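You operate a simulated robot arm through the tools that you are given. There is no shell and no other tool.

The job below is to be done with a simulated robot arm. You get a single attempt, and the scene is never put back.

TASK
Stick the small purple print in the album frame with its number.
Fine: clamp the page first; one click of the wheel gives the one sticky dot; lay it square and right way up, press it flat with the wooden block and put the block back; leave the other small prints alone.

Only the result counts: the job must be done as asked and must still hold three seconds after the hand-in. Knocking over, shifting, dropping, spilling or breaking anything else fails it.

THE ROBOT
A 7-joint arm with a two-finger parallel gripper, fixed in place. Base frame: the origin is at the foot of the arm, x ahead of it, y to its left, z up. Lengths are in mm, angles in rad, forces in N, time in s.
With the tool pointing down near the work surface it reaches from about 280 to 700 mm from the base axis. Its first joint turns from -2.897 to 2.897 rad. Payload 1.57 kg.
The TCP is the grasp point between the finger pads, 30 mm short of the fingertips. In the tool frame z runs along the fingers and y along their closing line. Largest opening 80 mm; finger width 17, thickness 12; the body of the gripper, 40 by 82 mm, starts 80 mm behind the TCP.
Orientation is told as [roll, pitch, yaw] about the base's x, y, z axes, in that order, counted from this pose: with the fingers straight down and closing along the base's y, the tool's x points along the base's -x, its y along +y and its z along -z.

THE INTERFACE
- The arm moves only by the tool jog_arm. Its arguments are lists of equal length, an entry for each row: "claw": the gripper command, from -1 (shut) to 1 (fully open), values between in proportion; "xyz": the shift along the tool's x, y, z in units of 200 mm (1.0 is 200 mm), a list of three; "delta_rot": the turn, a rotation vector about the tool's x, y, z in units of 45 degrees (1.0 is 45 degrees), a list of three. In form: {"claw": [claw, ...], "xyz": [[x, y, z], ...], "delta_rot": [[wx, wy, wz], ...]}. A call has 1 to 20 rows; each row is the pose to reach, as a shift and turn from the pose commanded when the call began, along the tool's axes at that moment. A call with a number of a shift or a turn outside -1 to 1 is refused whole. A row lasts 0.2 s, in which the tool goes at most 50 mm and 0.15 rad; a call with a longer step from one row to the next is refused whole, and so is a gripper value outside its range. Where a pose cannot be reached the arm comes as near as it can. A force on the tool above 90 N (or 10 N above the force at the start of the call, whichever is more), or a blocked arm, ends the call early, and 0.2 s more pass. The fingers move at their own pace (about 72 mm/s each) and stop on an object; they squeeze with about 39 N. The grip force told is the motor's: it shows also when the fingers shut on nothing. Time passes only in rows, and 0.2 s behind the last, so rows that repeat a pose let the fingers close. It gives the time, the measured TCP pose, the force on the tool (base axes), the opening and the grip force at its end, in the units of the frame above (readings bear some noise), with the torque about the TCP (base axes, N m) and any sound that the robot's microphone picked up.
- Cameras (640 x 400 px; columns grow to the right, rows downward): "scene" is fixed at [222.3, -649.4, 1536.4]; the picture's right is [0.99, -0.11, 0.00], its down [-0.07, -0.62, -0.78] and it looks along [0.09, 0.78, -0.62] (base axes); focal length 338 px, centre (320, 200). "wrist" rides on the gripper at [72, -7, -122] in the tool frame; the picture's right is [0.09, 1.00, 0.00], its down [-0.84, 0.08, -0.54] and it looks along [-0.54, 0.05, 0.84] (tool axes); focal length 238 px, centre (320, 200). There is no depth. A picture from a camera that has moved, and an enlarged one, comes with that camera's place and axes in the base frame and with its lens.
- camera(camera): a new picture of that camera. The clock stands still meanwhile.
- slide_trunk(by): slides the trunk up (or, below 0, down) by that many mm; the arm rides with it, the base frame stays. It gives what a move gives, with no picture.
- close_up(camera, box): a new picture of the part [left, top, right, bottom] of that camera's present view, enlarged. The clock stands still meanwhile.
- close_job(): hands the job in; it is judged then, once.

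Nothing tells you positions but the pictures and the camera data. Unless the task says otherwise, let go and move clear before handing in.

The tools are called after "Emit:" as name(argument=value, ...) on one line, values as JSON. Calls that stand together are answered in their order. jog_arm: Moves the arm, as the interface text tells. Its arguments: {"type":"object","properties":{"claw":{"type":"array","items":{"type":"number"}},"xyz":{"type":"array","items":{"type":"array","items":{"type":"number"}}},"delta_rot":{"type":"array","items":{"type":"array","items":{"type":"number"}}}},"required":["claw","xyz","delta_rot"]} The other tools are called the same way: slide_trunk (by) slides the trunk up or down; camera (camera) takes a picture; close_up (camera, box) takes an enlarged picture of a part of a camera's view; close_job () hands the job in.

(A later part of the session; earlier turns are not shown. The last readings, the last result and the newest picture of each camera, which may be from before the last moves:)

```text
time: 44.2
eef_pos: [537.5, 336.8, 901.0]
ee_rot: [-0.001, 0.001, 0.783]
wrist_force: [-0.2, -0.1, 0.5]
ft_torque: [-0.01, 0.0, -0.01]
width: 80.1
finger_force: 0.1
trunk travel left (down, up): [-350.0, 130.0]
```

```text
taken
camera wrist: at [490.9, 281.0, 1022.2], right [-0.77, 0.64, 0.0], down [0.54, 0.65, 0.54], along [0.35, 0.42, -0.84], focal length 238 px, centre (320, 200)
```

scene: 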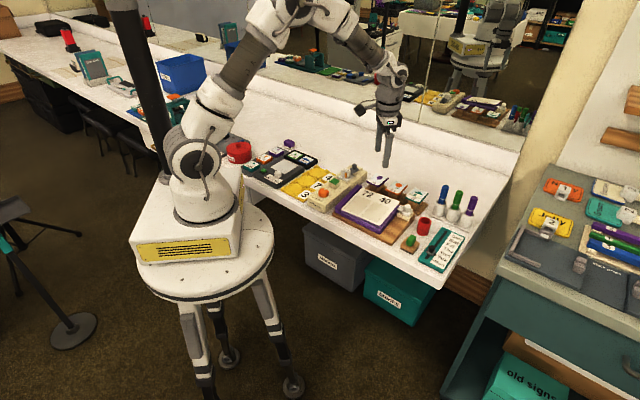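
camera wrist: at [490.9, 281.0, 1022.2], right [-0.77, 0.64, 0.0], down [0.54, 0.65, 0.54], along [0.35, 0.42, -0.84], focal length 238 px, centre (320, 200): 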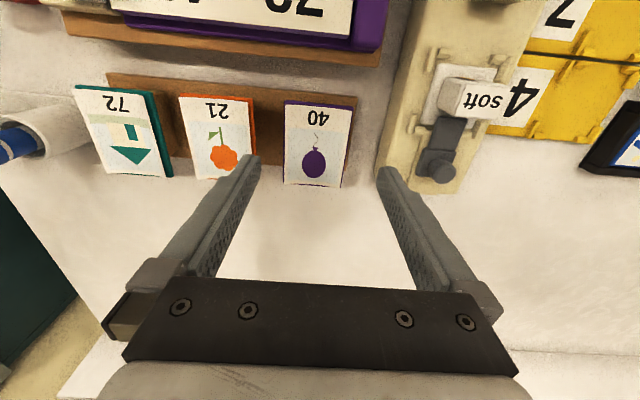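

Emit:
close_up(camera="wrist", box=[260, 80, 380, 200])

Emit:
close_up(camera="wrist", box=[70, 60, 270, 200])

Emit:
close_up(camera="scene", box=[355, 165, 405, 200])

```text
3.33 times, centred on (320, 140) of wrist
camera zoom: at [490.9, 281.0, 1022.2], right [-0.77, 0.64, 0.0], down [0.54, 0.65, 0.54], along [0.35, 0.42, -0.84], focal length 794 px, centre (320, 400)
```

zoom: 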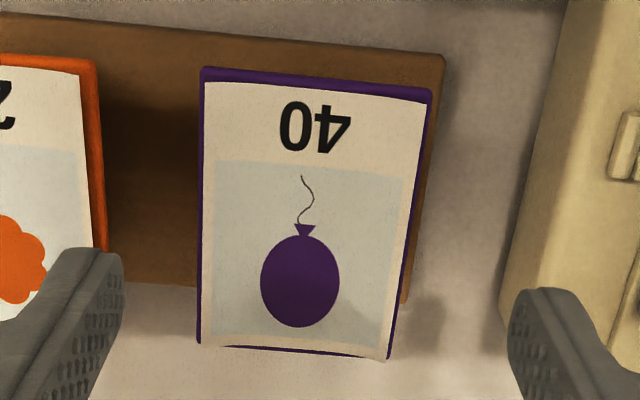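

```text
2.86 times, centred on (170, 130) of wrist
camera zoom: at [490.9, 281.0, 1022.2], right [-0.77, 0.64, 0.0], down [0.54, 0.65, 0.54], along [0.35, 0.42, -0.84], focal length 681 px, centre (749, 400)
```

zoom: 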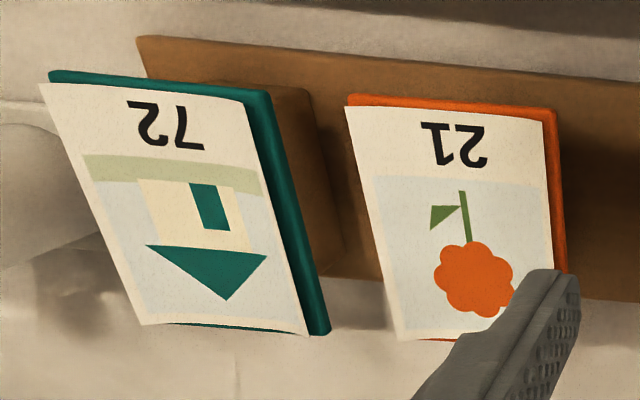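

```text
11.43 times, centred on (380, 182) of scene
camera zoom: at [222.3, -649.4, 1536.4], right [0.99, -0.11, 0.0], down [-0.07, -0.62, -0.78], along [0.09, 0.78, -0.62], focal length 3869 px, centre (-366, 400)
```

zoom: 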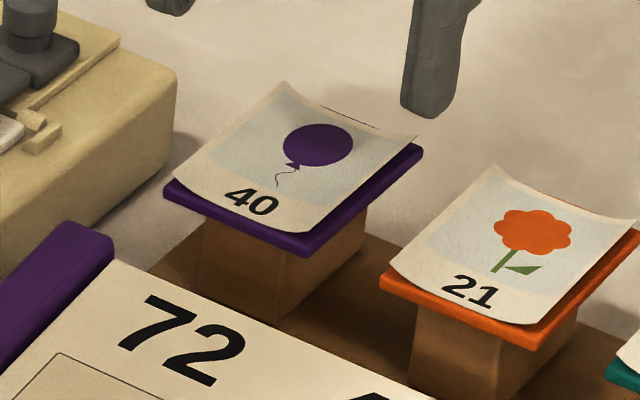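

The purple mount is level, about 54 × 72 mm, centred near (R 145.8, B 620), top z≈827, with the orange print 24 mm away. Before picking it, I'll measure the now-clamped frame from directly above.

Emit:
jog_arm(claw=[0.575, 0.575, 0.575, 0.575], xyz=[[0.145, -0.108, 0], [0.29, -0.215, 0], [0.435, -0.323, 0], [0.58, -0.43, 0.02]], delta_rot=[[0, 0, 0], [0, 0, 0], [0, 0, 0], [0, 0, 0]])

Emit:
camera(camera="wrist")

Emit:
close_up(camera="wrist", box=[240, 0, 420, 180])

```text
time: 45.2
eef_pos: [515.9, 193.3, 896.7]
ee_rot: [0.0, -0.002, 0.784]
wrist_force: [0.3, 0.5, -0.4]
ft_torque: [-0.02, 0.02, 0.01]
width: 62.7
finger_force: 0.1
trunk travel left (down, up): [-350.0, 130.0]
```

```text
taken
camera wrist: at [469.3, 138.4, 1018.4], right [-0.77, 0.64, 0.0], down [0.54, 0.65, 0.54], along [0.35, 0.42, -0.84], focal length 238 px, centre (320, 200)
```

wrist: 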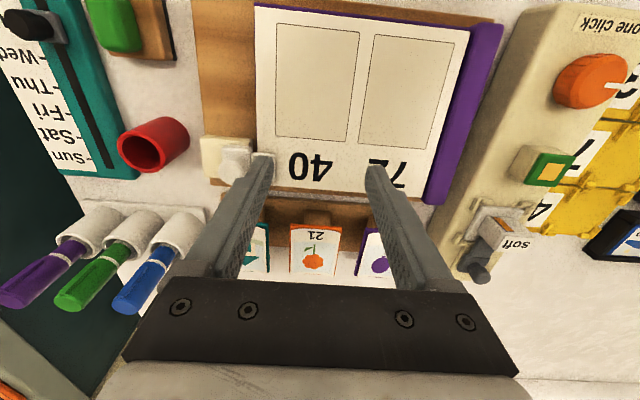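

```text
2.22 times, centred on (330, 90) of wrist
camera zoom: at [469.3, 138.4, 1018.4], right [-0.77, 0.64, 0.0], down [0.54, 0.65, 0.54], along [0.35, 0.42, -0.84], focal length 530 px, centre (298, 444)
```

zoom: 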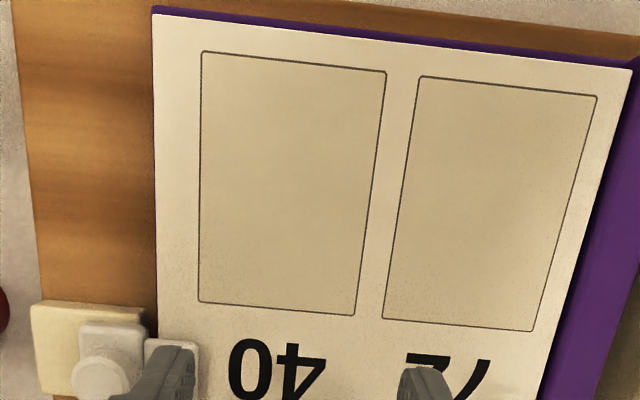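

Frame "40" spans R 207–264, B 419.6–494 on the sloped page, centre (235.8, 456.8, z≈822.5). Now I'll position above the purple print with a 63 mm opening.

Emit:
jog_arm(claw=[0.575, 0.575, 0.575, 0.575], xyz=[[-0.148, 0.1025, 0], [-0.296, 0.205, 0], [-0.444, 0.3075, 0], [-0.5925, 0.41, 0.05]], delta_rot=[[0, 0, 0], [0, 0, 0], [0, 0, 0], [0, 0, 0]])

Emit:
camera(camera="wrist")

Emit:
close_up(camera="wrist", box=[240, 80, 400, 200])

Emit:
close_up(camera="scene", box=[350, 150, 400, 200])

```text
time: 46.2
eef_pos: [542.3, 336.1, 885.9]
ee_rot: [0.0, 0.001, 0.785]
wrist_force: [0.1, 0.4, -0.3]
ft_torque: [0.03, 0.0, -0.01]
width: 62.9
finger_force: 0.0
trunk travel left (down, up): [-350.0, 130.0]
```

```text
taken
camera wrist: at [496.0, 280.3, 1007.9], right [-0.77, 0.64, 0.0], down [0.54, 0.65, 0.54], along [0.35, 0.42, -0.84], focal length 238 px, centre (320, 200)
```

wrist: 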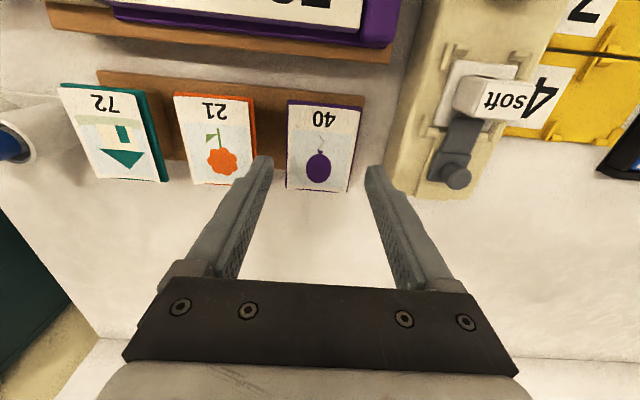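

```text
3.33 times, centred on (320, 140) of wrist
camera zoom: at [496.0, 280.3, 1007.9], right [-0.77, 0.64, 0.0], down [0.54, 0.65, 0.54], along [0.35, 0.42, -0.84], focal length 794 px, centre (320, 400)
```

zoom: 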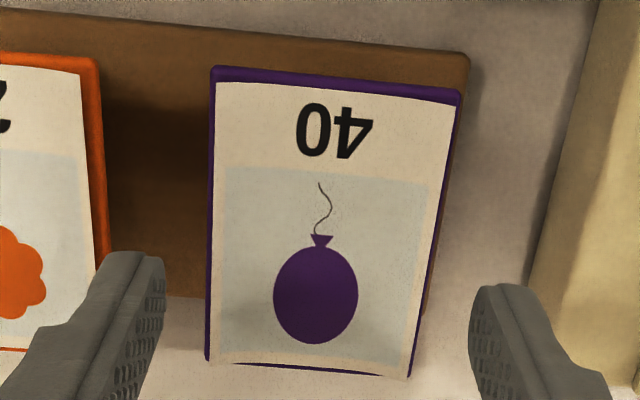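

```text
8.00 times, centred on (375, 175) of scene
camera zoom: at [222.3, -649.4, 1536.4], right [0.99, -0.11, 0.0], down [-0.07, -0.62, -0.78], along [0.09, 0.78, -0.62], focal length 2708 px, centre (-120, 400)
```

zoom: 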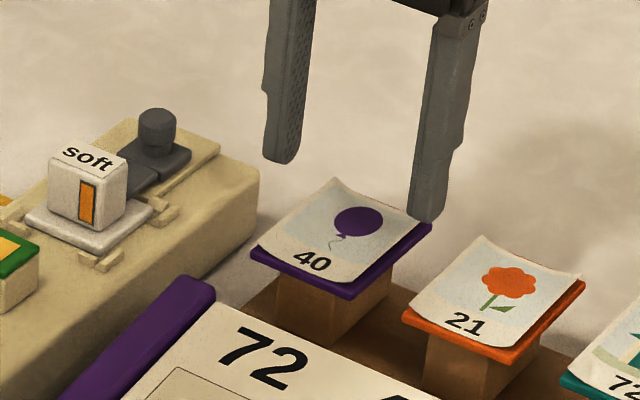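

Plate is centred between the fingers. Descending so the fingertips reach about the plate's underside (z≈826).

Emit:
jog_arm(claw=[0.575, 0.575, 0.575, 0.575], xyz=[[0.002, 0.001, 0.05], [0.003, 0.002, 0.1], [0.003, 0.002, 0.13], [0.003, 0.002, 0.15]], delta_rot=[[0, 0, 0], [0, 0, 0], [0, 0, 0], [0, 0, 0]])

Emit:
close_up(camera="scene", box=[360, 165, 396, 195])

Emit:
close_up(camera="wrist", box=[240, 80, 400, 200])

```text
time: 47.2
eef_pos: [541.8, 336.7, 856.3]
ee_rot: [0.0, 0.0, 0.785]
wrist_force: [-0.3, 0.3, -0.7]
ft_torque: [0.01, 0.02, 0.01]
width: 62.8
finger_force: 0.0
trunk travel left (down, up): [-350.0, 130.0]
```

```text
13.33 times, centred on (378, 180) of scene
camera zoom: at [222.3, -649.4, 1536.4], right [0.99, -0.11, 0.0], down [-0.07, -0.62, -0.78], along [0.09, 0.78, -0.62], focal length 4514 px, centre (-453, 467)
```

zoom: 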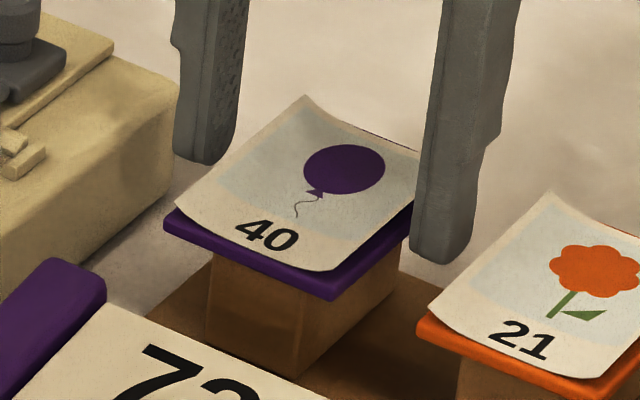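

```text
3.33 times, centred on (320, 140) of wrist
camera zoom: at [495.4, 280.4, 977.7], right [-0.77, 0.64, 0.0], down [0.54, 0.65, 0.54], along [0.35, 0.42, -0.84], focal length 794 px, centre (320, 400)
```

zoom: 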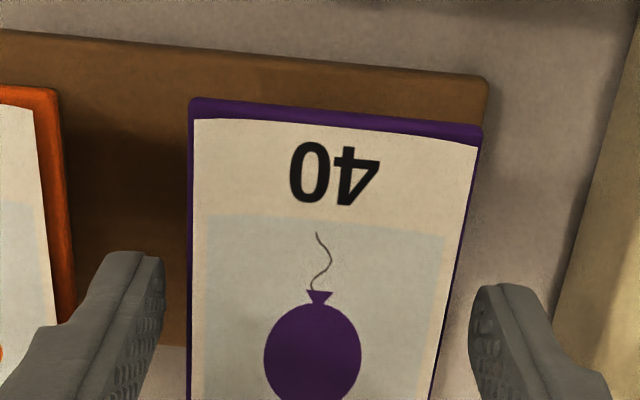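

Tips look roughly 2 mm below the plate's underside; I'll raise 1.5 mm and close gently on the plate sides.

Emit:
jog_arm(claw=[0.575, 0.45, 0.3, 0.2, 0.2], xyz=[[0, 0, -0.0075], [0, 0, -0.0075], [0, 0, -0.0075], [0, 0, -0.0075], [0, 0, -0.0075]], delta_rot=[[0, 0, 0], [0, 0, 0], [0, 0, 0], [0, 0, 0], [0, 0, 0]])

Emit:
close_up(camera="scene", box=[360, 165, 396, 195])

Emit:
close_up(camera="wrist", box=[240, 80, 400, 200])

```text
time: 48.4
eef_pos: [542.1, 335.8, 857.9]
ee_rot: [-0.001, 0.0, 0.787]
wrist_force: [0.5, -0.5, -0.6]
ft_torque: [0.03, 0.0, 0.02]
width: 52.3
finger_force: 39.0
trunk travel left (down, up): [-350.0, 130.0]
```

```text
13.33 times, centred on (378, 180) of scene
camera zoom: at [222.3, -649.4, 1536.4], right [0.99, -0.11, 0.0], down [-0.07, -0.62, -0.78], along [0.09, 0.78, -0.62], focal length 4514 px, centre (-453, 467)
```

zoom: 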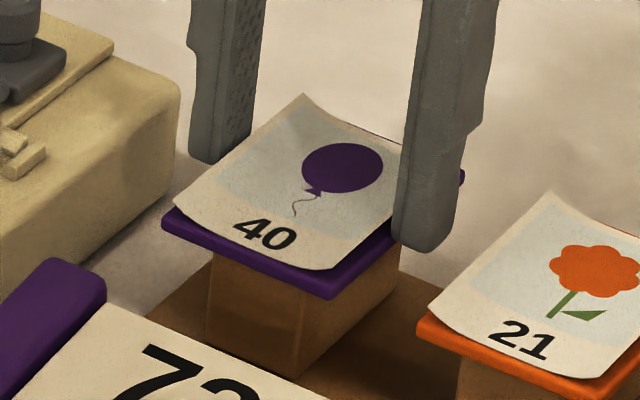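

```text
3.33 times, centred on (320, 140) of wrist
camera zoom: at [495.1, 280.5, 979.2], right [-0.77, 0.64, 0.0], down [0.54, 0.65, 0.54], along [0.35, 0.42, -0.84], focal length 794 px, centre (320, 400)
```

zoom: 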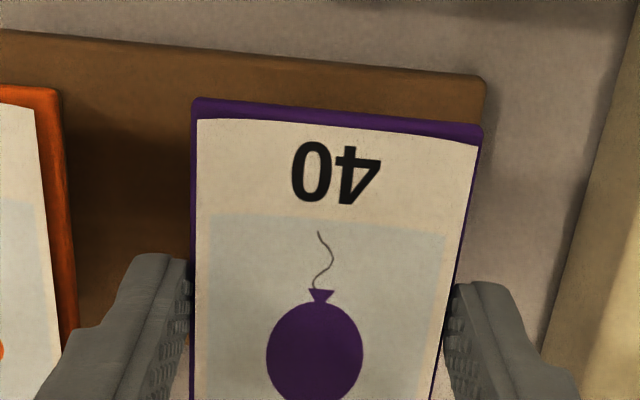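

Gripped at 52.3 mm width. Test-lifting slowly a few millimetres.

Emit:
jog_arm(claw=[0.2, 0.2, 0.2], xyz=[[0, 0, -0.01], [0, 0, -0.025], [0, 0, -0.04]], delta_rot=[[0, 0, 0], [0, 0, 0], [0, 0, 0]])

Emit:
close_up(camera="scene", box=[360, 165, 396, 195])

```text
time: 49.2
eef_pos: [540.9, 334.8, 864.9]
ee_rot: [0.0, 0.0, 0.787]
wrist_force: [-0.2, 0.4, -0.7]
ft_torque: [-0.03, -0.03, 0.0]
width: 52.3
finger_force: 39.2
trunk travel left (down, up): [-350.0, 130.0]
```

```text
13.33 times, centred on (378, 180) of scene
camera zoom: at [222.3, -649.4, 1536.4], right [0.99, -0.11, 0.0], down [-0.07, -0.62, -0.78], along [0.09, 0.78, -0.62], focal length 4514 px, centre (-453, 467)
```

zoom: 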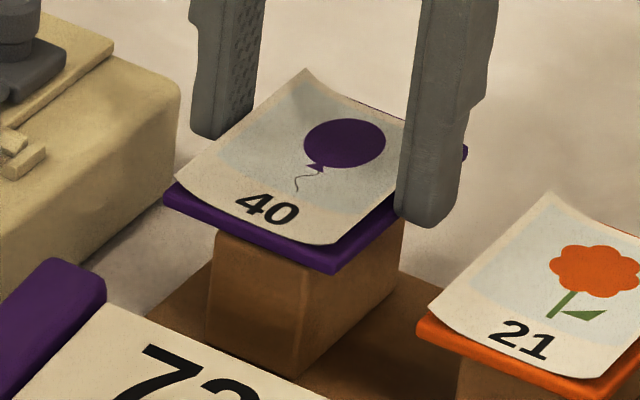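

The whole mount with paper lifts off cleanly. I'll raise it and carry it over the dispenser pad at a safe height.

Emit:
jog_arm(claw=[0.2, 0.2, 0.2], xyz=[[0, 0, -0.1], [0, 0, -0.22], [0, 0, -0.325]], delta_rot=[[0, 0, 0], [0, 0, 0], [0, 0, 0]])

Emit:
jog_arm(claw=[0.2, 0.2, 0.2, 0.2, 0.2, 0.2], xyz=[[0.1, 0.09, 0], [0.2, 0.18, 0], [0.31, 0.27, 0], [0.41, 0.36, 0], [0.51, 0.45, 0], [0.6135, 0.53, 0]], delta_rot=[[0, 0, 0], [0, 0, 0], [0, 0, 0], [0, 0, 0], [0, 0, 0], [0, 0, 0]])

Emit:
camera(camera="wrist")

Emit:
close_up(camera="scene", box=[290, 130, 370, 200])

```text
time: 50.0
eef_pos: [540.9, 335.8, 931.1]
ee_rot: [0.0, -0.001, 0.785]
wrist_force: [-0.3, 0.4, 0.3]
ft_torque: [0.02, 0.02, -0.02]
width: 52.3
finger_force: 38.4
trunk travel left (down, up): [-350.0, 130.0]
```

```text
time: 51.4
eef_pos: [379.6, 322.6, 930.6]
ee_rot: [0.002, 0.0, 0.784]
wrist_force: [-0.2, 0.1, 0.3]
ft_torque: [-0.01, 0.01, 0.0]
width: 52.4
finger_force: 38.8
trunk travel left (down, up): [-350.0, 130.0]
```

```text
taken
camera wrist: at [333.1, 268.1, 1051.9], right [-0.77, 0.64, 0.0], down [0.54, 0.65, 0.54], along [0.35, 0.42, -0.84], focal length 238 px, centre (320, 200)
```

wrist: 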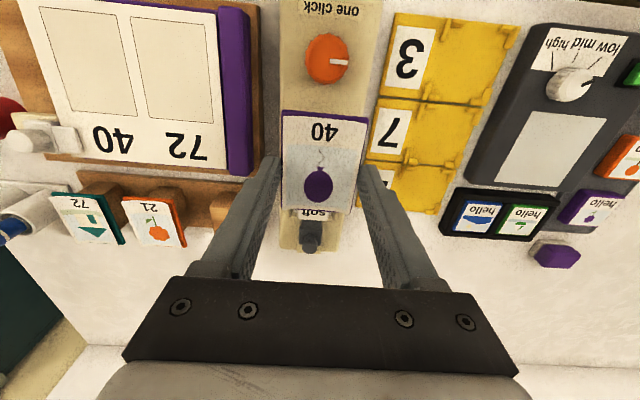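

```text
5.71 times, centred on (330, 165) of scene
camera zoom: at [222.3, -649.4, 1536.4], right [0.99, -0.11, 0.0], down [-0.07, -0.62, -0.78], along [0.09, 0.78, -0.62], focal length 1934 px, centre (263, 400)
```

zoom: 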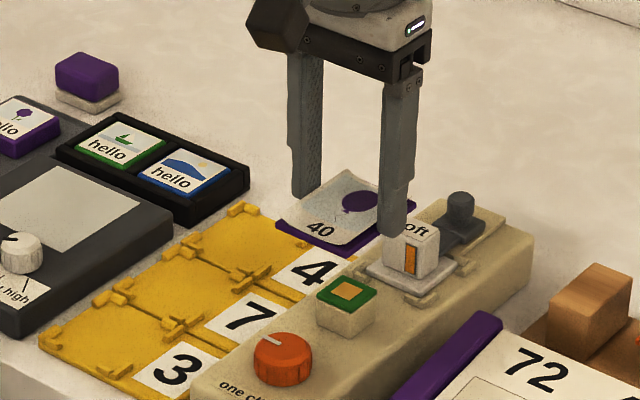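

Print is over the pad with the dot. Descending to about 10 mm above it, then in small steps feeling for contact.

Emit:
jog_arm(claw=[0.2, 0.2, 0.2], xyz=[[0, 0, 0.1], [0, 0, 0.19], [0, 0, 0.235]], delta_rot=[[0, 0, 0], [0, 0, 0], [0, 0, 0]])

Emit:
close_up(camera="scene", box=[310, 155, 360, 205])

Emit:
camera(camera="wrist")

```text
time: 52.2
eef_pos: [379.3, 324.8, 884.1]
ee_rot: [0.0, 0.0, 0.786]
wrist_force: [0.6, 0.2, 0.2]
ft_torque: [0.0, 0.0, 0.02]
width: 52.4
finger_force: 38.7
trunk travel left (down, up): [-350.0, 130.0]
```

```text
8.00 times, centred on (335, 180) of scene
camera zoom: at [222.3, -649.4, 1536.4], right [0.99, -0.11, 0.0], down [-0.07, -0.62, -0.78], along [0.09, 0.78, -0.62], focal length 2708 px, centre (200, 360)
```

zoom: 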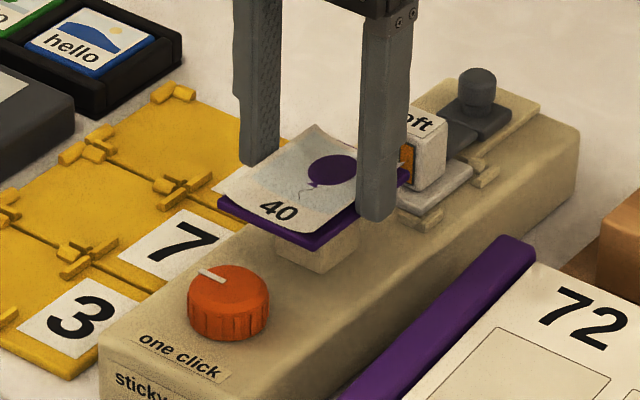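

```text
taken
camera wrist: at [333.1, 268.6, 1005.3], right [-0.77, 0.64, 0.0], down [0.54, 0.65, 0.54], along [0.35, 0.42, -0.84], focal length 238 px, centre (320, 200)
```

wrist: 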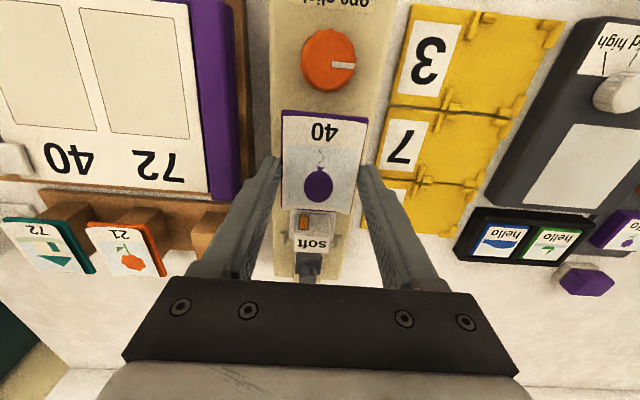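

Emit:
close_up(camera="wrist", box=[260, 170, 380, 290])

Emit:
close_up(camera="scene", box=[324, 165, 352, 190])

```text
3.33 times, centred on (320, 230) of wrist
camera zoom: at [333.1, 268.6, 1005.3], right [-0.77, 0.64, 0.0], down [0.54, 0.65, 0.54], along [0.35, 0.42, -0.84], focal length 794 px, centre (320, 100)
```

zoom: 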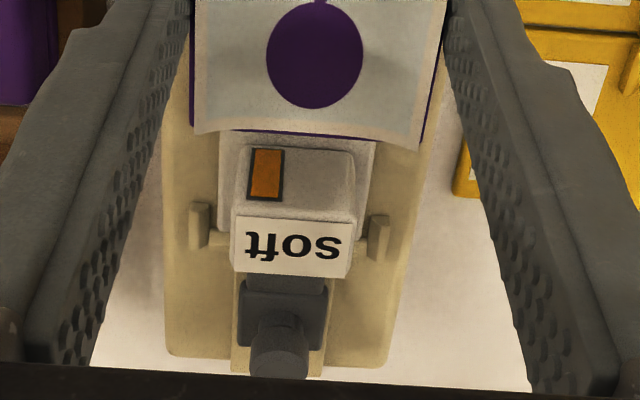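

```text
16.00 times, centred on (338, 178) of scene
camera zoom: at [222.3, -649.4, 1536.4], right [0.99, -0.11, 0.0], down [-0.07, -0.62, -0.78], along [0.09, 0.78, -0.62], focal length 5416 px, centre (32, 560)
```

zoom: 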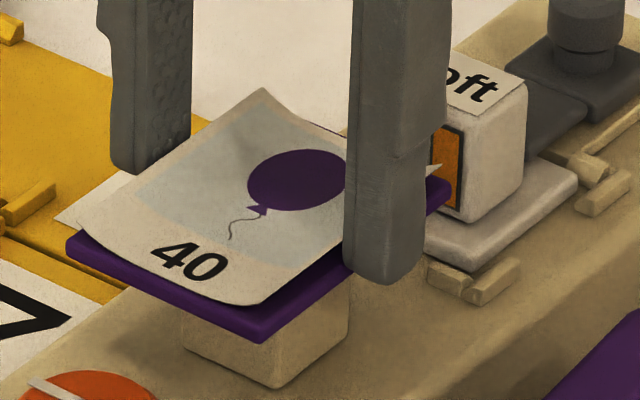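

Clearance to the "soft" cube behind is about 11 mm. Lowering slowly to make contact with the dot.

Emit:
jog_arm(claw=[0.2, 0.2, 0.2, 0.2, 0.2], xyz=[[0, 0, 0.01], [0, 0, 0.02], [0, 0, 0.03], [0, 0, 0.04], [0, 0, 0.045]], delta_rot=[[0, 0, 0], [0, 0, 0], [0, 0, 0], [0, 0, 0], [0, 0, 0]])

Emit:
jog_arm(claw=[0.2, 0.2], xyz=[[0, 0, 0.005], [0, 0, 0.005]], delta_rot=[[0, 0, 0], [0, 0, 0]])

Emit:
close_up(camera="scene", box=[324, 165, 352, 190])

```text
time: 53.4
eef_pos: [379.4, 325.0, 874.7]
ee_rot: [-0.001, -0.001, 0.785]
wrist_force: [-0.5, -0.8, 5.1]
ft_torque: [-0.04, 0.03, -0.03]
width: 52.1
finger_force: 39.5
trunk travel left (down, up): [-350.0, 130.0]
```

```text
time: 54.0
eef_pos: [380.9, 324.7, 876.1]
ee_rot: [0.001, -0.003, 0.785]
wrist_force: [-0.4, 0.4, 15.4]
ft_torque: [-0.05, 0.05, -0.03]
width: 52.3
finger_force: 39.2
trunk travel left (down, up): [-350.0, 130.0]
```

```text
16.00 times, centred on (338, 178) of scene
camera zoom: at [222.3, -649.4, 1536.4], right [0.99, -0.11, 0.0], down [-0.07, -0.62, -0.78], along [0.09, 0.78, -0.62], focal length 5416 px, centre (32, 560)
```

zoom: 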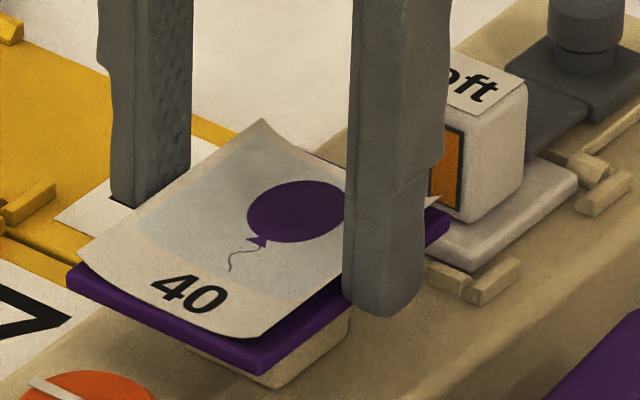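

Firm contact (15 N) on the dot. Now lifting straight up to see whether the dot came along.

Emit:
jog_arm(claw=[0.2, 0.2, 0.2, 0.2], xyz=[[0, 0, 0], [0, 0, -0.03], [0, 0, -0.12], [0, 0, -0.3]], delta_rot=[[0, 0, 0], [0, 0, 0], [0, 0, 0], [0, 0, 0]])

Emit:
close_up(camera="scene", box=[310, 150, 360, 200])

Emit:
camera(camera="wrist")

```text
time: 55.0
eef_pos: [380.4, 324.1, 934.6]
ee_rot: [0.0, 0.003, 0.786]
wrist_force: [-0.6, 0.2, -0.1]
ft_torque: [0.01, 0.01, -0.01]
width: 52.4
finger_force: 39.0
trunk travel left (down, up): [-350.0, 130.0]
```

```text
8.00 times, centred on (335, 175) of scene
camera zoom: at [222.3, -649.4, 1536.4], right [0.99, -0.11, 0.0], down [-0.07, -0.62, -0.78], along [0.09, 0.78, -0.62], focal length 2708 px, centre (200, 400)
```

zoom: 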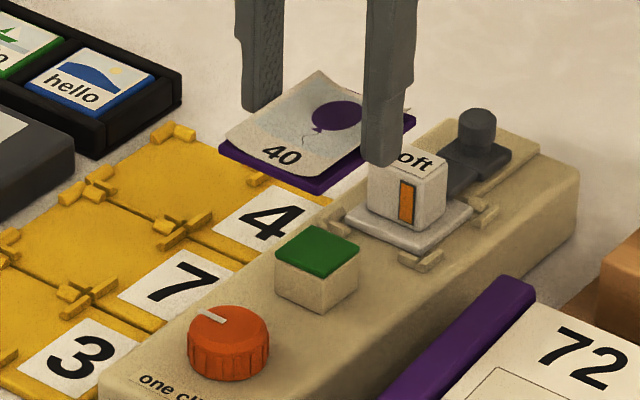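

```text
taken
camera wrist: at [333.6, 268.0, 1055.1], right [-0.77, 0.64, 0.0], down [0.54, 0.65, 0.54], along [0.35, 0.42, -0.84], focal length 238 px, centre (320, 200)
```

wrist: 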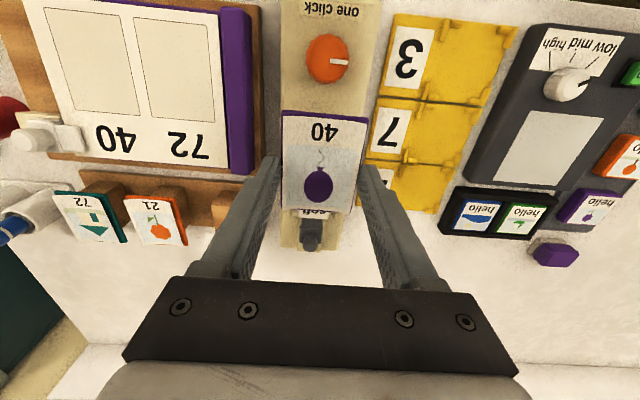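

The dot has transferred to the back of the print (pad is bare). I'll check how the print sits in the grip before laying it.

Emit:
close_up(camera="wrist", box=[260, 100, 380, 220])

Emit:
close_up(camera="scene", box=[324, 150, 356, 180])

```text
3.33 times, centred on (320, 160) of wrist
camera zoom: at [333.6, 268.0, 1055.1], right [-0.77, 0.64, 0.0], down [0.54, 0.65, 0.54], along [0.35, 0.42, -0.84], focal length 794 px, centre (320, 333)
```

zoom: 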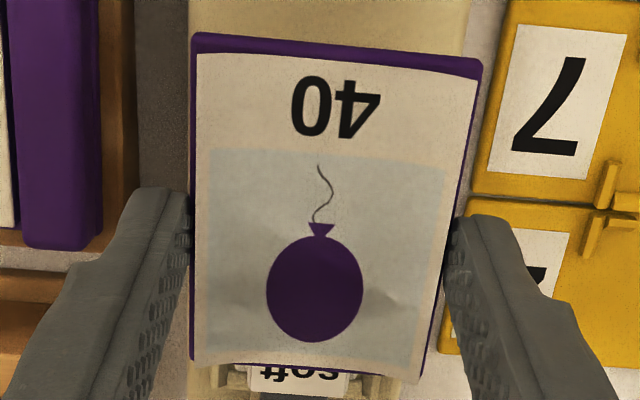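

```text
13.33 times, centred on (340, 165) of scene
camera zoom: at [222.3, -649.4, 1536.4], right [0.99, -0.11, 0.0], down [-0.07, -0.62, -0.78], along [0.09, 0.78, -0.62], focal length 4514 px, centre (53, 667)
```

zoom: 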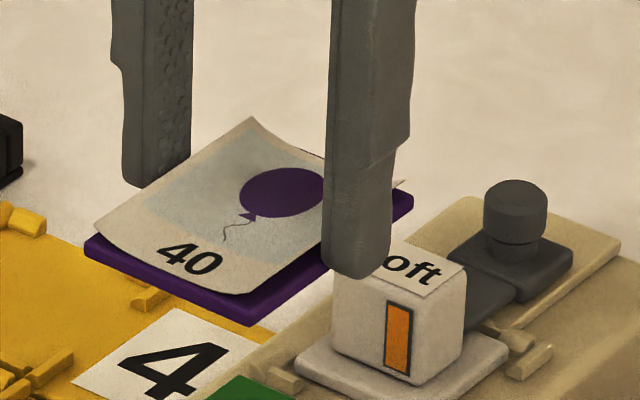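

The print sits square in the grip, its front edge about 37 mm ahead of the TCP. I'll triangulate the frame again from this viewpoint to pin the page slope.

Emit:
close_up(camera="wrist", box=[20, 0, 260, 180])

```text
2.22 times, centred on (140, 90) of wrist
camera zoom: at [333.6, 268.0, 1055.1], right [-0.77, 0.64, 0.0], down [0.54, 0.65, 0.54], along [0.35, 0.42, -0.84], focal length 530 px, centre (720, 444)
```

zoom: 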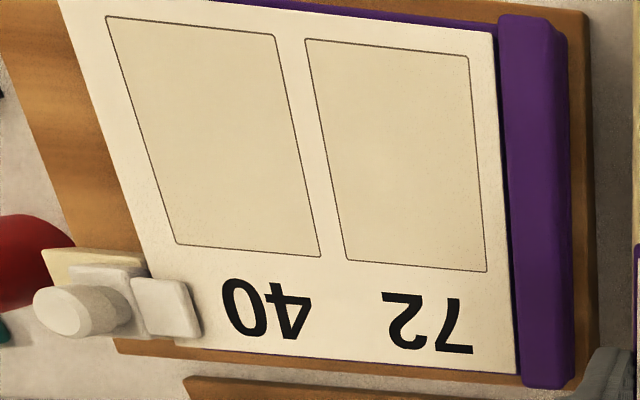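

Frame fix is excellent: R 207.2–264.4, B 419.7–494.3, z 816→827.4 (slope 8.6°). Carrying the print over frame 40, tilting the hand 8.6° to match the page.

Emit:
jog_arm(claw=[0.2, 0.2, 0.2, 0.2, 0.2, 0.2, 0.2], xyz=[[0.03, -0.14, 0], [0.06, -0.28, 0], [0.093, -0.42, 0], [0.124, -0.56, 0], [0.155, -0.7, 0.0], [0.186, -0.84, 0.05], [0.217, -0.978, 0.12]], delta_rot=[[0, 0, 0], [0, 0, 0], [0, -0.05, 0], [0, -0.1, 0], [0, -0.15, 0], [0, -0.191, 0], [0, -0.191, 0]])

Emit:
camera(camera="wrist")

Emit:
close_up(camera="wrist", box=[240, 60, 400, 220])

Emit:
close_up(camera="scene", box=[345, 170, 425, 240])

```text
time: 56.6
eef_pos: [486.8, 155.0, 910.0]
ee_rot: [0.0, -0.151, 0.786]
wrist_force: [0.0, 0.4, -0.2]
ft_torque: [0.02, -0.02, 0.0]
width: 52.7
finger_force: 38.4
trunk travel left (down, up): [-350.0, 130.0]
```

```text
taken
camera wrist: at [428.7, 86.9, 1019.6], right [-0.77, 0.64, -0.01], down [0.47, 0.58, 0.66], along [0.43, 0.5, -0.75], focal length 238 px, centre (320, 200)
```

wrist: 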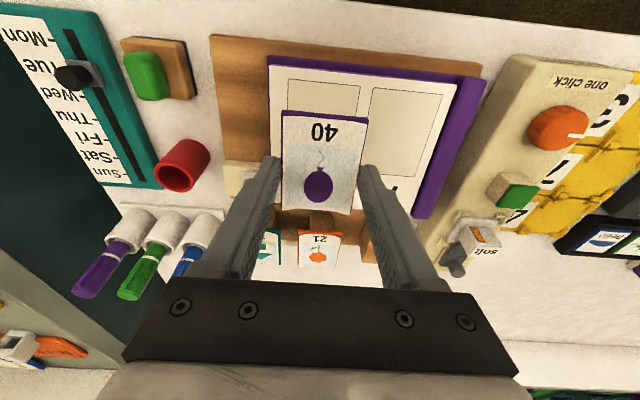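

```text
2.50 times, centred on (320, 140) of wrist
camera zoom: at [428.7, 86.9, 1019.6], right [-0.77, 0.64, -0.01], down [0.47, 0.58, 0.66], along [0.43, 0.5, -0.75], focal length 596 px, centre (320, 350)
```

zoom: 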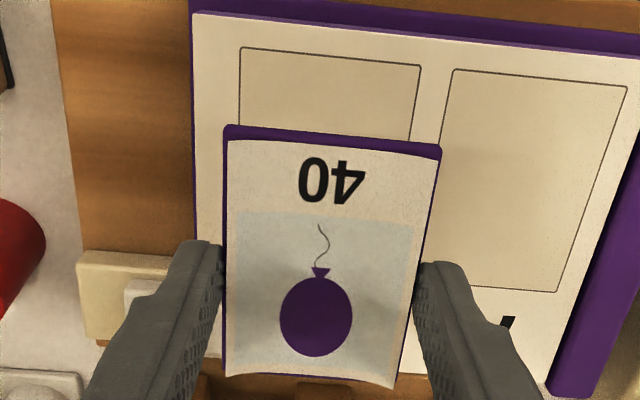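

```text
5.71 times, centred on (385, 205) of scene
camera zoom: at [222.3, -649.4, 1536.4], right [0.99, -0.11, 0.0], down [-0.07, -0.62, -0.78], along [0.09, 0.78, -0.62], focal length 1934 px, centre (-51, 171)
```

zoom: 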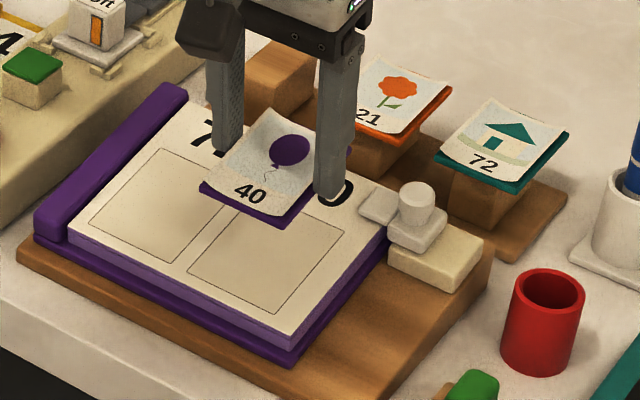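

Position checks out to within a millimetre. Lowering to about 7 mm above the page and checking alignment again.

Emit:
jog_arm(claw=[0.2, 0.2, 0.2, 0.2], xyz=[[0.01, -0.0015, 0.07], [0.02, -0.0015, 0.14], [0.03, -0.0015, 0.2], [0.0372, -0.0015, 0.246]], delta_rot=[[0, 0, 0], [0, 0, 0], [0, 0, 0], [0, 0, 0]])

Emit:
close_up(camera="wrist", box=[240, 60, 400, 220])

Emit:
close_up(camera="scene", box=[355, 185, 405, 230])

```text
time: 57.6
eef_pos: [486.3, 156.2, 860.2]
ee_rot: [-0.001, -0.151, 0.786]
wrist_force: [0.8, 0.1, 0.2]
ft_torque: [0.01, -0.03, -0.01]
width: 52.1
finger_force: 39.4
trunk travel left (down, up): [-350.0, 130.0]
```

```text
2.50 times, centred on (320, 140) of wrist
camera zoom: at [428.5, 87.4, 969.3], right [-0.77, 0.64, -0.01], down [0.47, 0.58, 0.66], along [0.43, 0.5, -0.75], focal length 596 px, centre (320, 350)
```

zoom: 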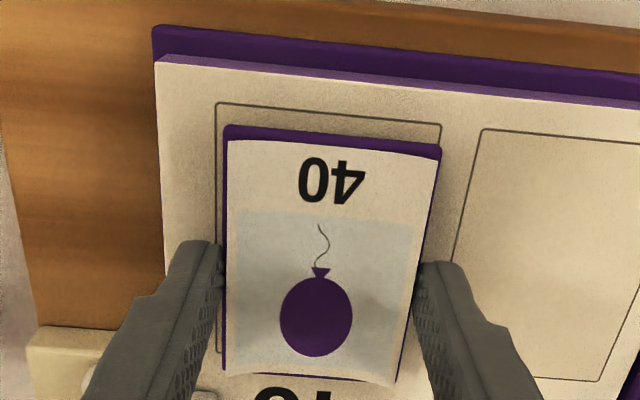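

```text
8.89 times, centred on (380, 208) of scene
camera zoom: at [222.3, -649.4, 1536.4], right [0.99, -0.11, 0.0], down [-0.07, -0.62, -0.78], along [0.09, 0.78, -0.62], focal length 3009 px, centre (-213, 133)
```

zoom: 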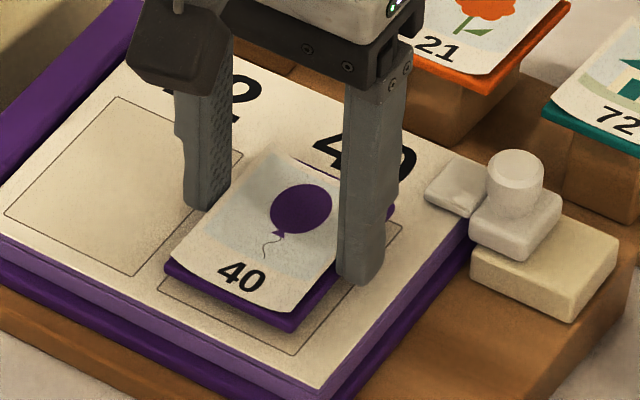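

The print needs about 1.1 mm to the right and 0.9 mm to the front to be centred in the frame. Correcting while lowering to just above the page.

Emit:
jog_arm(claw=[0.2, 0.2, 0.2], xyz=[[0.0043, -0.0055, 0.0], [0.0064, -0.0055, 0.014], [0.0085, -0.0055, 0.028]], delta_rot=[[0, 0, 0], [0, 0, 0], [0, 0, 0]])

Emit:
close_up(camera="wrist", box=[240, 60, 400, 220])

Emit:
close_up(camera="scene", box=[355, 185, 405, 230])

```text
time: 58.4
eef_pos: [488.0, 154.0, 854.0]
ee_rot: [0.001, -0.15, 0.786]
wrist_force: [0.2, 0.9, -0.5]
ft_torque: [-0.02, 0.02, -0.03]
width: 52.3
finger_force: 38.8
trunk travel left (down, up): [-350.0, 130.0]
```

```text
2.50 times, centred on (320, 140) of wrist
camera zoom: at [428.7, 85.9, 963.3], right [-0.77, 0.64, -0.01], down [0.47, 0.58, 0.66], along [0.43, 0.5, -0.75], focal length 596 px, centre (320, 350)
```

zoom: 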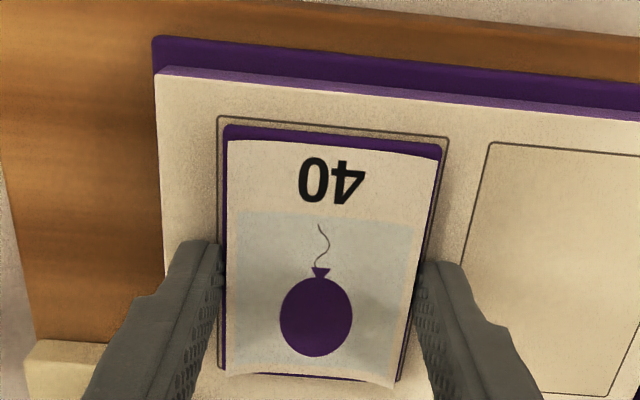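

```text
8.89 times, centred on (380, 208) of scene
camera zoom: at [222.3, -649.4, 1536.4], right [0.99, -0.11, 0.0], down [-0.07, -0.62, -0.78], along [0.09, 0.78, -0.62], focal length 3009 px, centre (-213, 133)
```

zoom: 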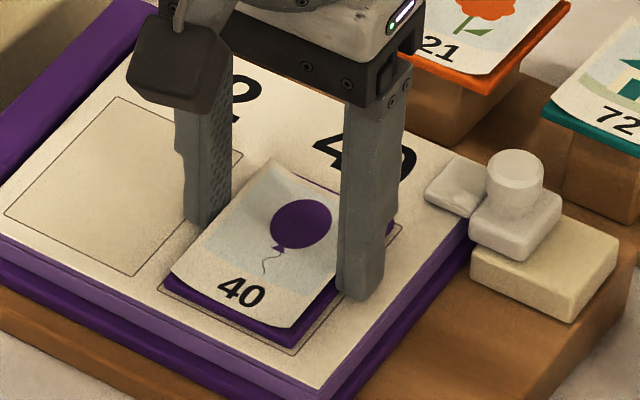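

Well centred now (margins about 1.8/1.8 mm sideways, 1.5 mm front). Making final contact in sub-millimetre steps.

Emit:
jog_arm(claw=[0.2, 0.2, 0.2], xyz=[[0.0005, 0, 0.004], [0.001, 0, 0.008], [0.001, 0, 0.008]], delta_rot=[[0, 0, 0], [0, 0, 0], [0, 0, 0]])

```text
time: 59.2
eef_pos: [487.8, 153.2, 852.7]
ee_rot: [-0.002, -0.153, 0.787]
wrist_force: [-1.0, -0.5, 9.3]
ft_torque: [-0.24, 0.28, -0.02]
width: 52.5
finger_force: 38.5
trunk travel left (down, up): [-350.0, 130.0]
```

Emit:
close_up(camera="scene", box=[365, 190, 400, 225])

Emit:
close_up(camera="wrist", box=[240, 60, 400, 220])

```text
11.43 times, centred on (382, 208) of scene
camera zoom: at [222.3, -649.4, 1536.4], right [0.99, -0.11, 0.0], down [-0.07, -0.62, -0.78], along [0.09, 0.78, -0.62], focal length 3869 px, centre (-394, 114)
```

zoom: 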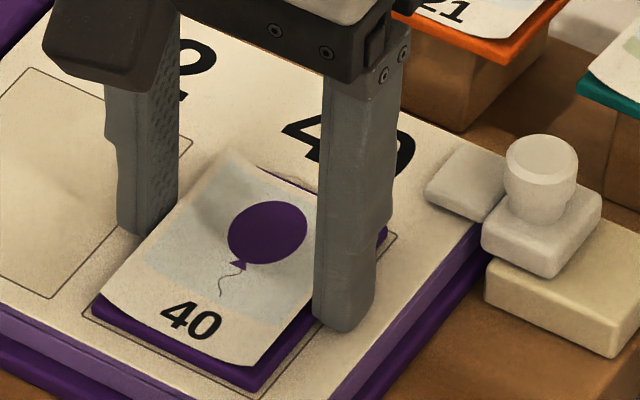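

```text
2.50 times, centred on (320, 140) of wrist
camera zoom: at [428.7, 85.7, 962.7], right [-0.77, 0.64, -0.01], down [0.47, 0.58, 0.66], along [0.43, 0.5, -0.75], focal length 596 px, centre (320, 350)
```

zoom: 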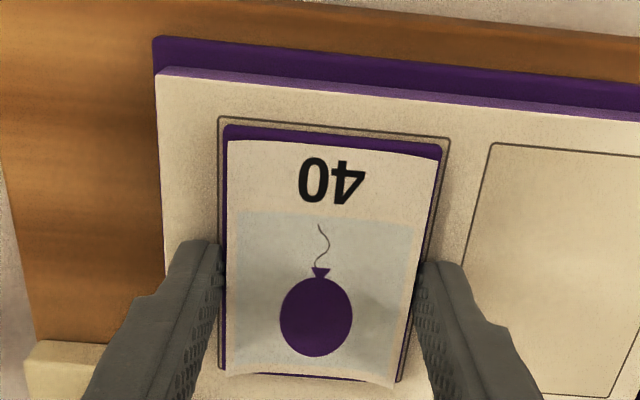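

The front edge touches first, so I'll reduce the tilt slightly and settle it.

Emit:
jog_arm(claw=[0.2, 0.2], xyz=[[0, 0, 0.0], [0, 0, 0.0]], delta_rot=[[0, 0.012, 0], [0, 0.015, 0]])

```text
time: 59.8
eef_pos: [487.7, 153.1, 853.4]
ee_rot: [0.0, -0.139, 0.786]
wrist_force: [0.9, 0.9, 9.5]
ft_torque: [0.1, -0.04, -0.01]
width: 52.5
finger_force: 38.9
trunk travel left (down, up): [-350.0, 130.0]
```

Contact is now balanced. A slight extra press to seat the dot, then open the fingers.

Emit:
jog_arm(claw=[0.2, 0.2], xyz=[[0, 0, 0.004], [0, 0, 0.004]], delta_rot=[[0, 0, 0], [0, 0, 0]])

Emit:
jog_arm(claw=[0.35, 0.5, 0.6], xyz=[[0, 0, -0.006], [0, 0, -0.006], [0, 0, -0.006]], delta_rot=[[0, 0, 0], [0, 0, 0], [0, 0, 0]])

Emit:
close_up(camera="wrist", box=[240, 60, 400, 220])

Emit:
close_up(camera="scene", box=[365, 190, 400, 225])

```text
time: 60.4
eef_pos: [487.6, 153.1, 853.5]
ee_rot: [-0.001, -0.141, 0.785]
wrist_force: [1.1, 0.5, 14.8]
ft_torque: [0.1, 0.02, -0.01]
width: 52.3
finger_force: 39.1
trunk travel left (down, up): [-350.0, 130.0]
```

```text
time: 61.2
eef_pos: [486.2, 153.5, 853.6]
ee_rot: [-0.001, -0.138, 0.784]
wrist_force: [0.6, 0.4, 0.2]
ft_torque: [-0.02, -0.03, 0.01]
width: 64.2
finger_force: 0.0
trunk travel left (down, up): [-350.0, 130.0]
```

```text
2.50 times, centred on (320, 140) of wrist
camera zoom: at [429.0, 86.4, 963.1], right [-0.77, 0.64, -0.01], down [0.48, 0.59, 0.65], along [0.42, 0.49, -0.76], focal length 596 px, centre (320, 350)
```

zoom: 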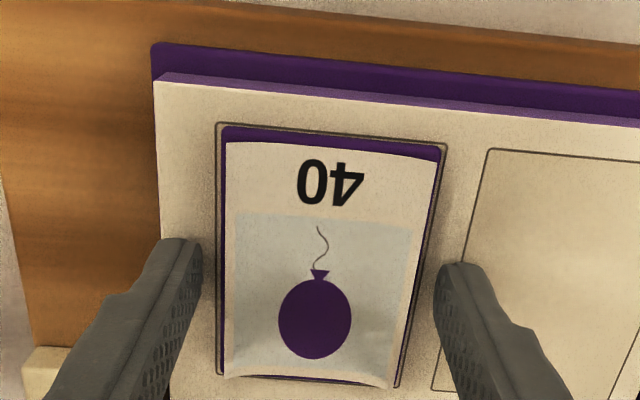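

```text
11.43 times, centred on (382, 208) of scene
camera zoom: at [222.3, -649.4, 1536.4], right [0.99, -0.11, 0.0], down [-0.07, -0.62, -0.78], along [0.09, 0.78, -0.62], focal length 3869 px, centre (-394, 114)
```

zoom: 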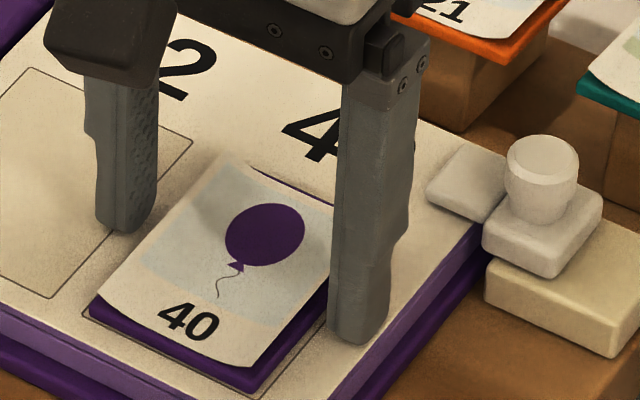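

Print lies square inside the frame. Lifting clear along the tool axis, then inspecting.

Emit:
jog_arm(claw=[0.6, 0.6, 0.6, 0.6], xyz=[[0, 0, -0.06], [0, 0, -0.18], [0, 0, -0.32], [0, 0, -0.45]], delta_rot=[[0, 0, 0], [0, 0.06, 0], [0, 0.12, 0], [0, 0.176, 0]])

Emit:
camera(camera="wrist")

Emit:
close_up(camera="scene", box=[345, 180, 415, 235])

```text
time: 62.2
eef_pos: [477.4, 143.8, 943.0]
ee_rot: [0.001, 0.001, 0.784]
wrist_force: [0.5, -0.2, 0.1]
ft_torque: [0.0, 0.02, 0.01]
width: 64.2
finger_force: 0.0
trunk travel left (down, up): [-350.0, 130.0]
```

```text
taken
camera wrist: at [431.7, 89.0, 1064.1], right [-0.77, 0.64, 0.0], down [0.54, 0.65, 0.54], along [0.35, 0.42, -0.84], focal length 238 px, centre (320, 200)
```

wrist: 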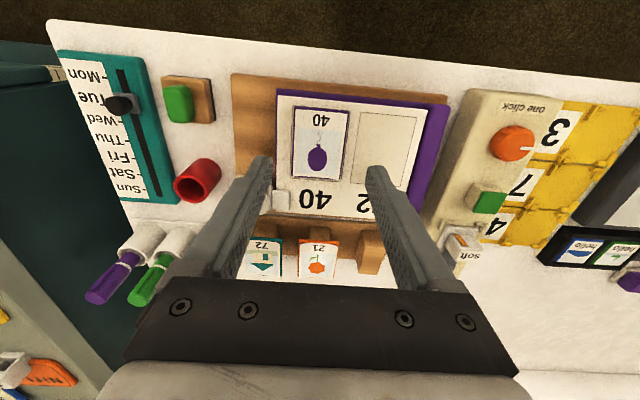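

```text
7.27 times, centred on (380, 208) of scene
camera zoom: at [222.3, -649.4, 1536.4], right [0.99, -0.11, 0.0], down [-0.07, -0.62, -0.78], along [0.09, 0.78, -0.62], focal length 2462 px, centre (-116, 146)
```

zoom: 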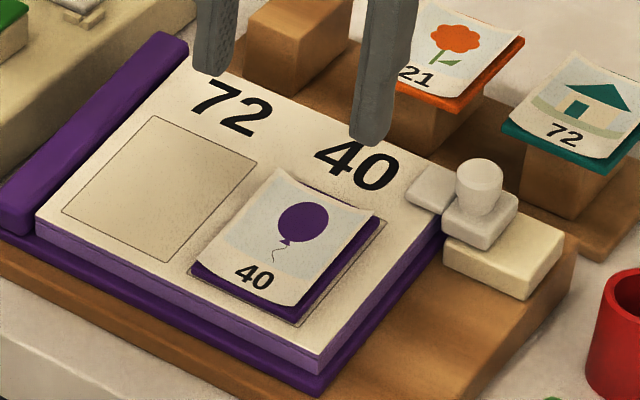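

Emit:
close_up(camera="wrist", box=[270, 90, 370, 195])

Emit:
close_up(camera="wrist", box=[130, 60, 250, 150])

```text
3.81 times, centred on (320, 142) of wrist
camera zoom: at [431.7, 89.0, 1064.1], right [-0.77, 0.64, 0.0], down [0.54, 0.65, 0.54], along [0.35, 0.42, -0.84], focal length 908 px, centre (320, 419)
```

zoom: 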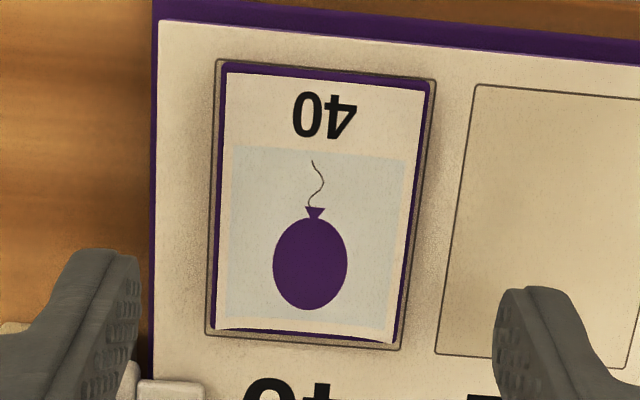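

```text
4.44 times, centred on (190, 105) of wrist
camera zoom: at [431.7, 89.0, 1064.1], right [-0.77, 0.64, 0.0], down [0.54, 0.65, 0.54], along [0.35, 0.42, -0.84], focal length 1059 px, centre (898, 622)
```

zoom: 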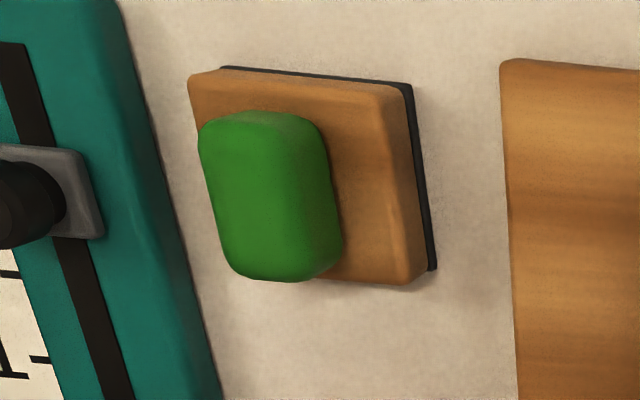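

The print sits square with even margins. Now for the wooden block with the green handle; moving the camera above it to measure.

Emit:
jog_arm(claw=[0.6, 0.6, 0.6, 0.6], xyz=[[-0.027, -0.147, 0.0], [-0.055, -0.294, 0.07], [-0.083, -0.441, 0.17], [-0.11, -0.5885, 0.25]], delta_rot=[[0, 0, 0], [0, 0, 0], [0, 0, 0], [0, 0, 0]])

Emit:
camera(camera="wrist")

Emit:
close_up(camera="wrist", box=[240, 0, 400, 130])

Emit:
close_up(camera="scene", box=[390, 225, 430, 260])

```text
time: 63.2
eef_pos: [577.0, 76.6, 893.1]
ee_rot: [-0.002, 0.001, 0.785]
wrist_force: [-1.1, 0.5, -0.2]
ft_torque: [0.04, -0.02, 0.0]
width: 63.9
finger_force: 0.1
trunk travel left (down, up): [-350.0, 130.0]
```

```text
taken
camera wrist: at [530.9, 20.4, 1013.9], right [-0.77, 0.64, 0.0], down [0.54, 0.65, 0.54], along [0.35, 0.42, -0.84], focal length 238 px, centre (320, 200)
```

wrist: 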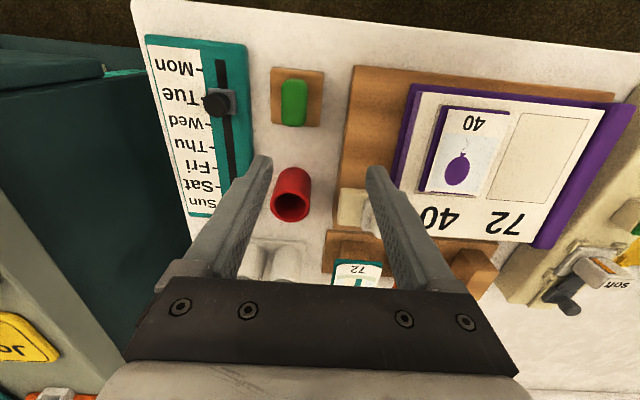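

```text
3.08 times, centred on (320, 65) of wrist
camera zoom: at [530.9, 20.4, 1013.9], right [-0.77, 0.64, 0.0], down [0.54, 0.65, 0.54], along [0.35, 0.42, -0.84], focal length 733 px, centre (320, 615)
```

zoom: 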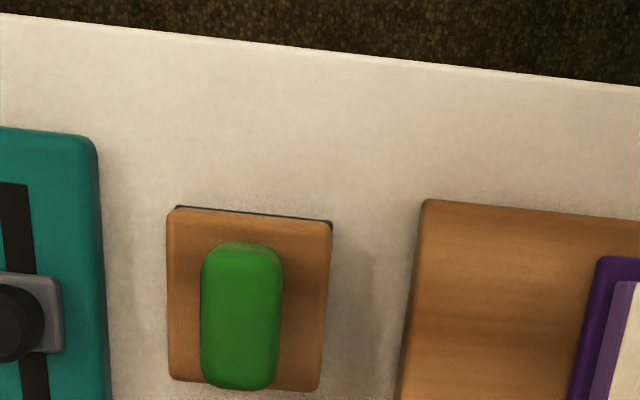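

```text
11.43 times, centred on (410, 242) of scene
camera zoom: at [222.3, -649.4, 1536.4], right [0.99, -0.11, 0.0], down [-0.07, -0.62, -0.78], along [0.09, 0.78, -0.62], focal length 3869 px, centre (-709, -286)
```

zoom: 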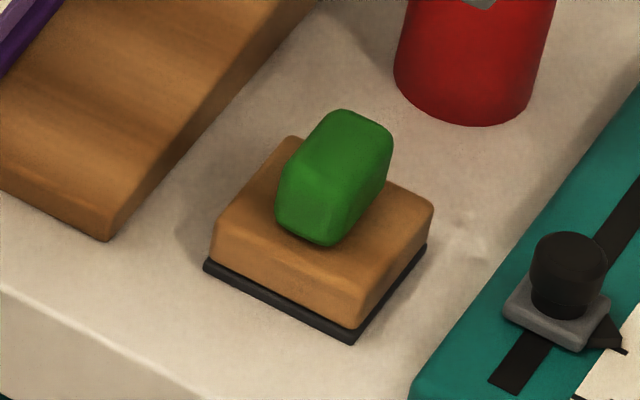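

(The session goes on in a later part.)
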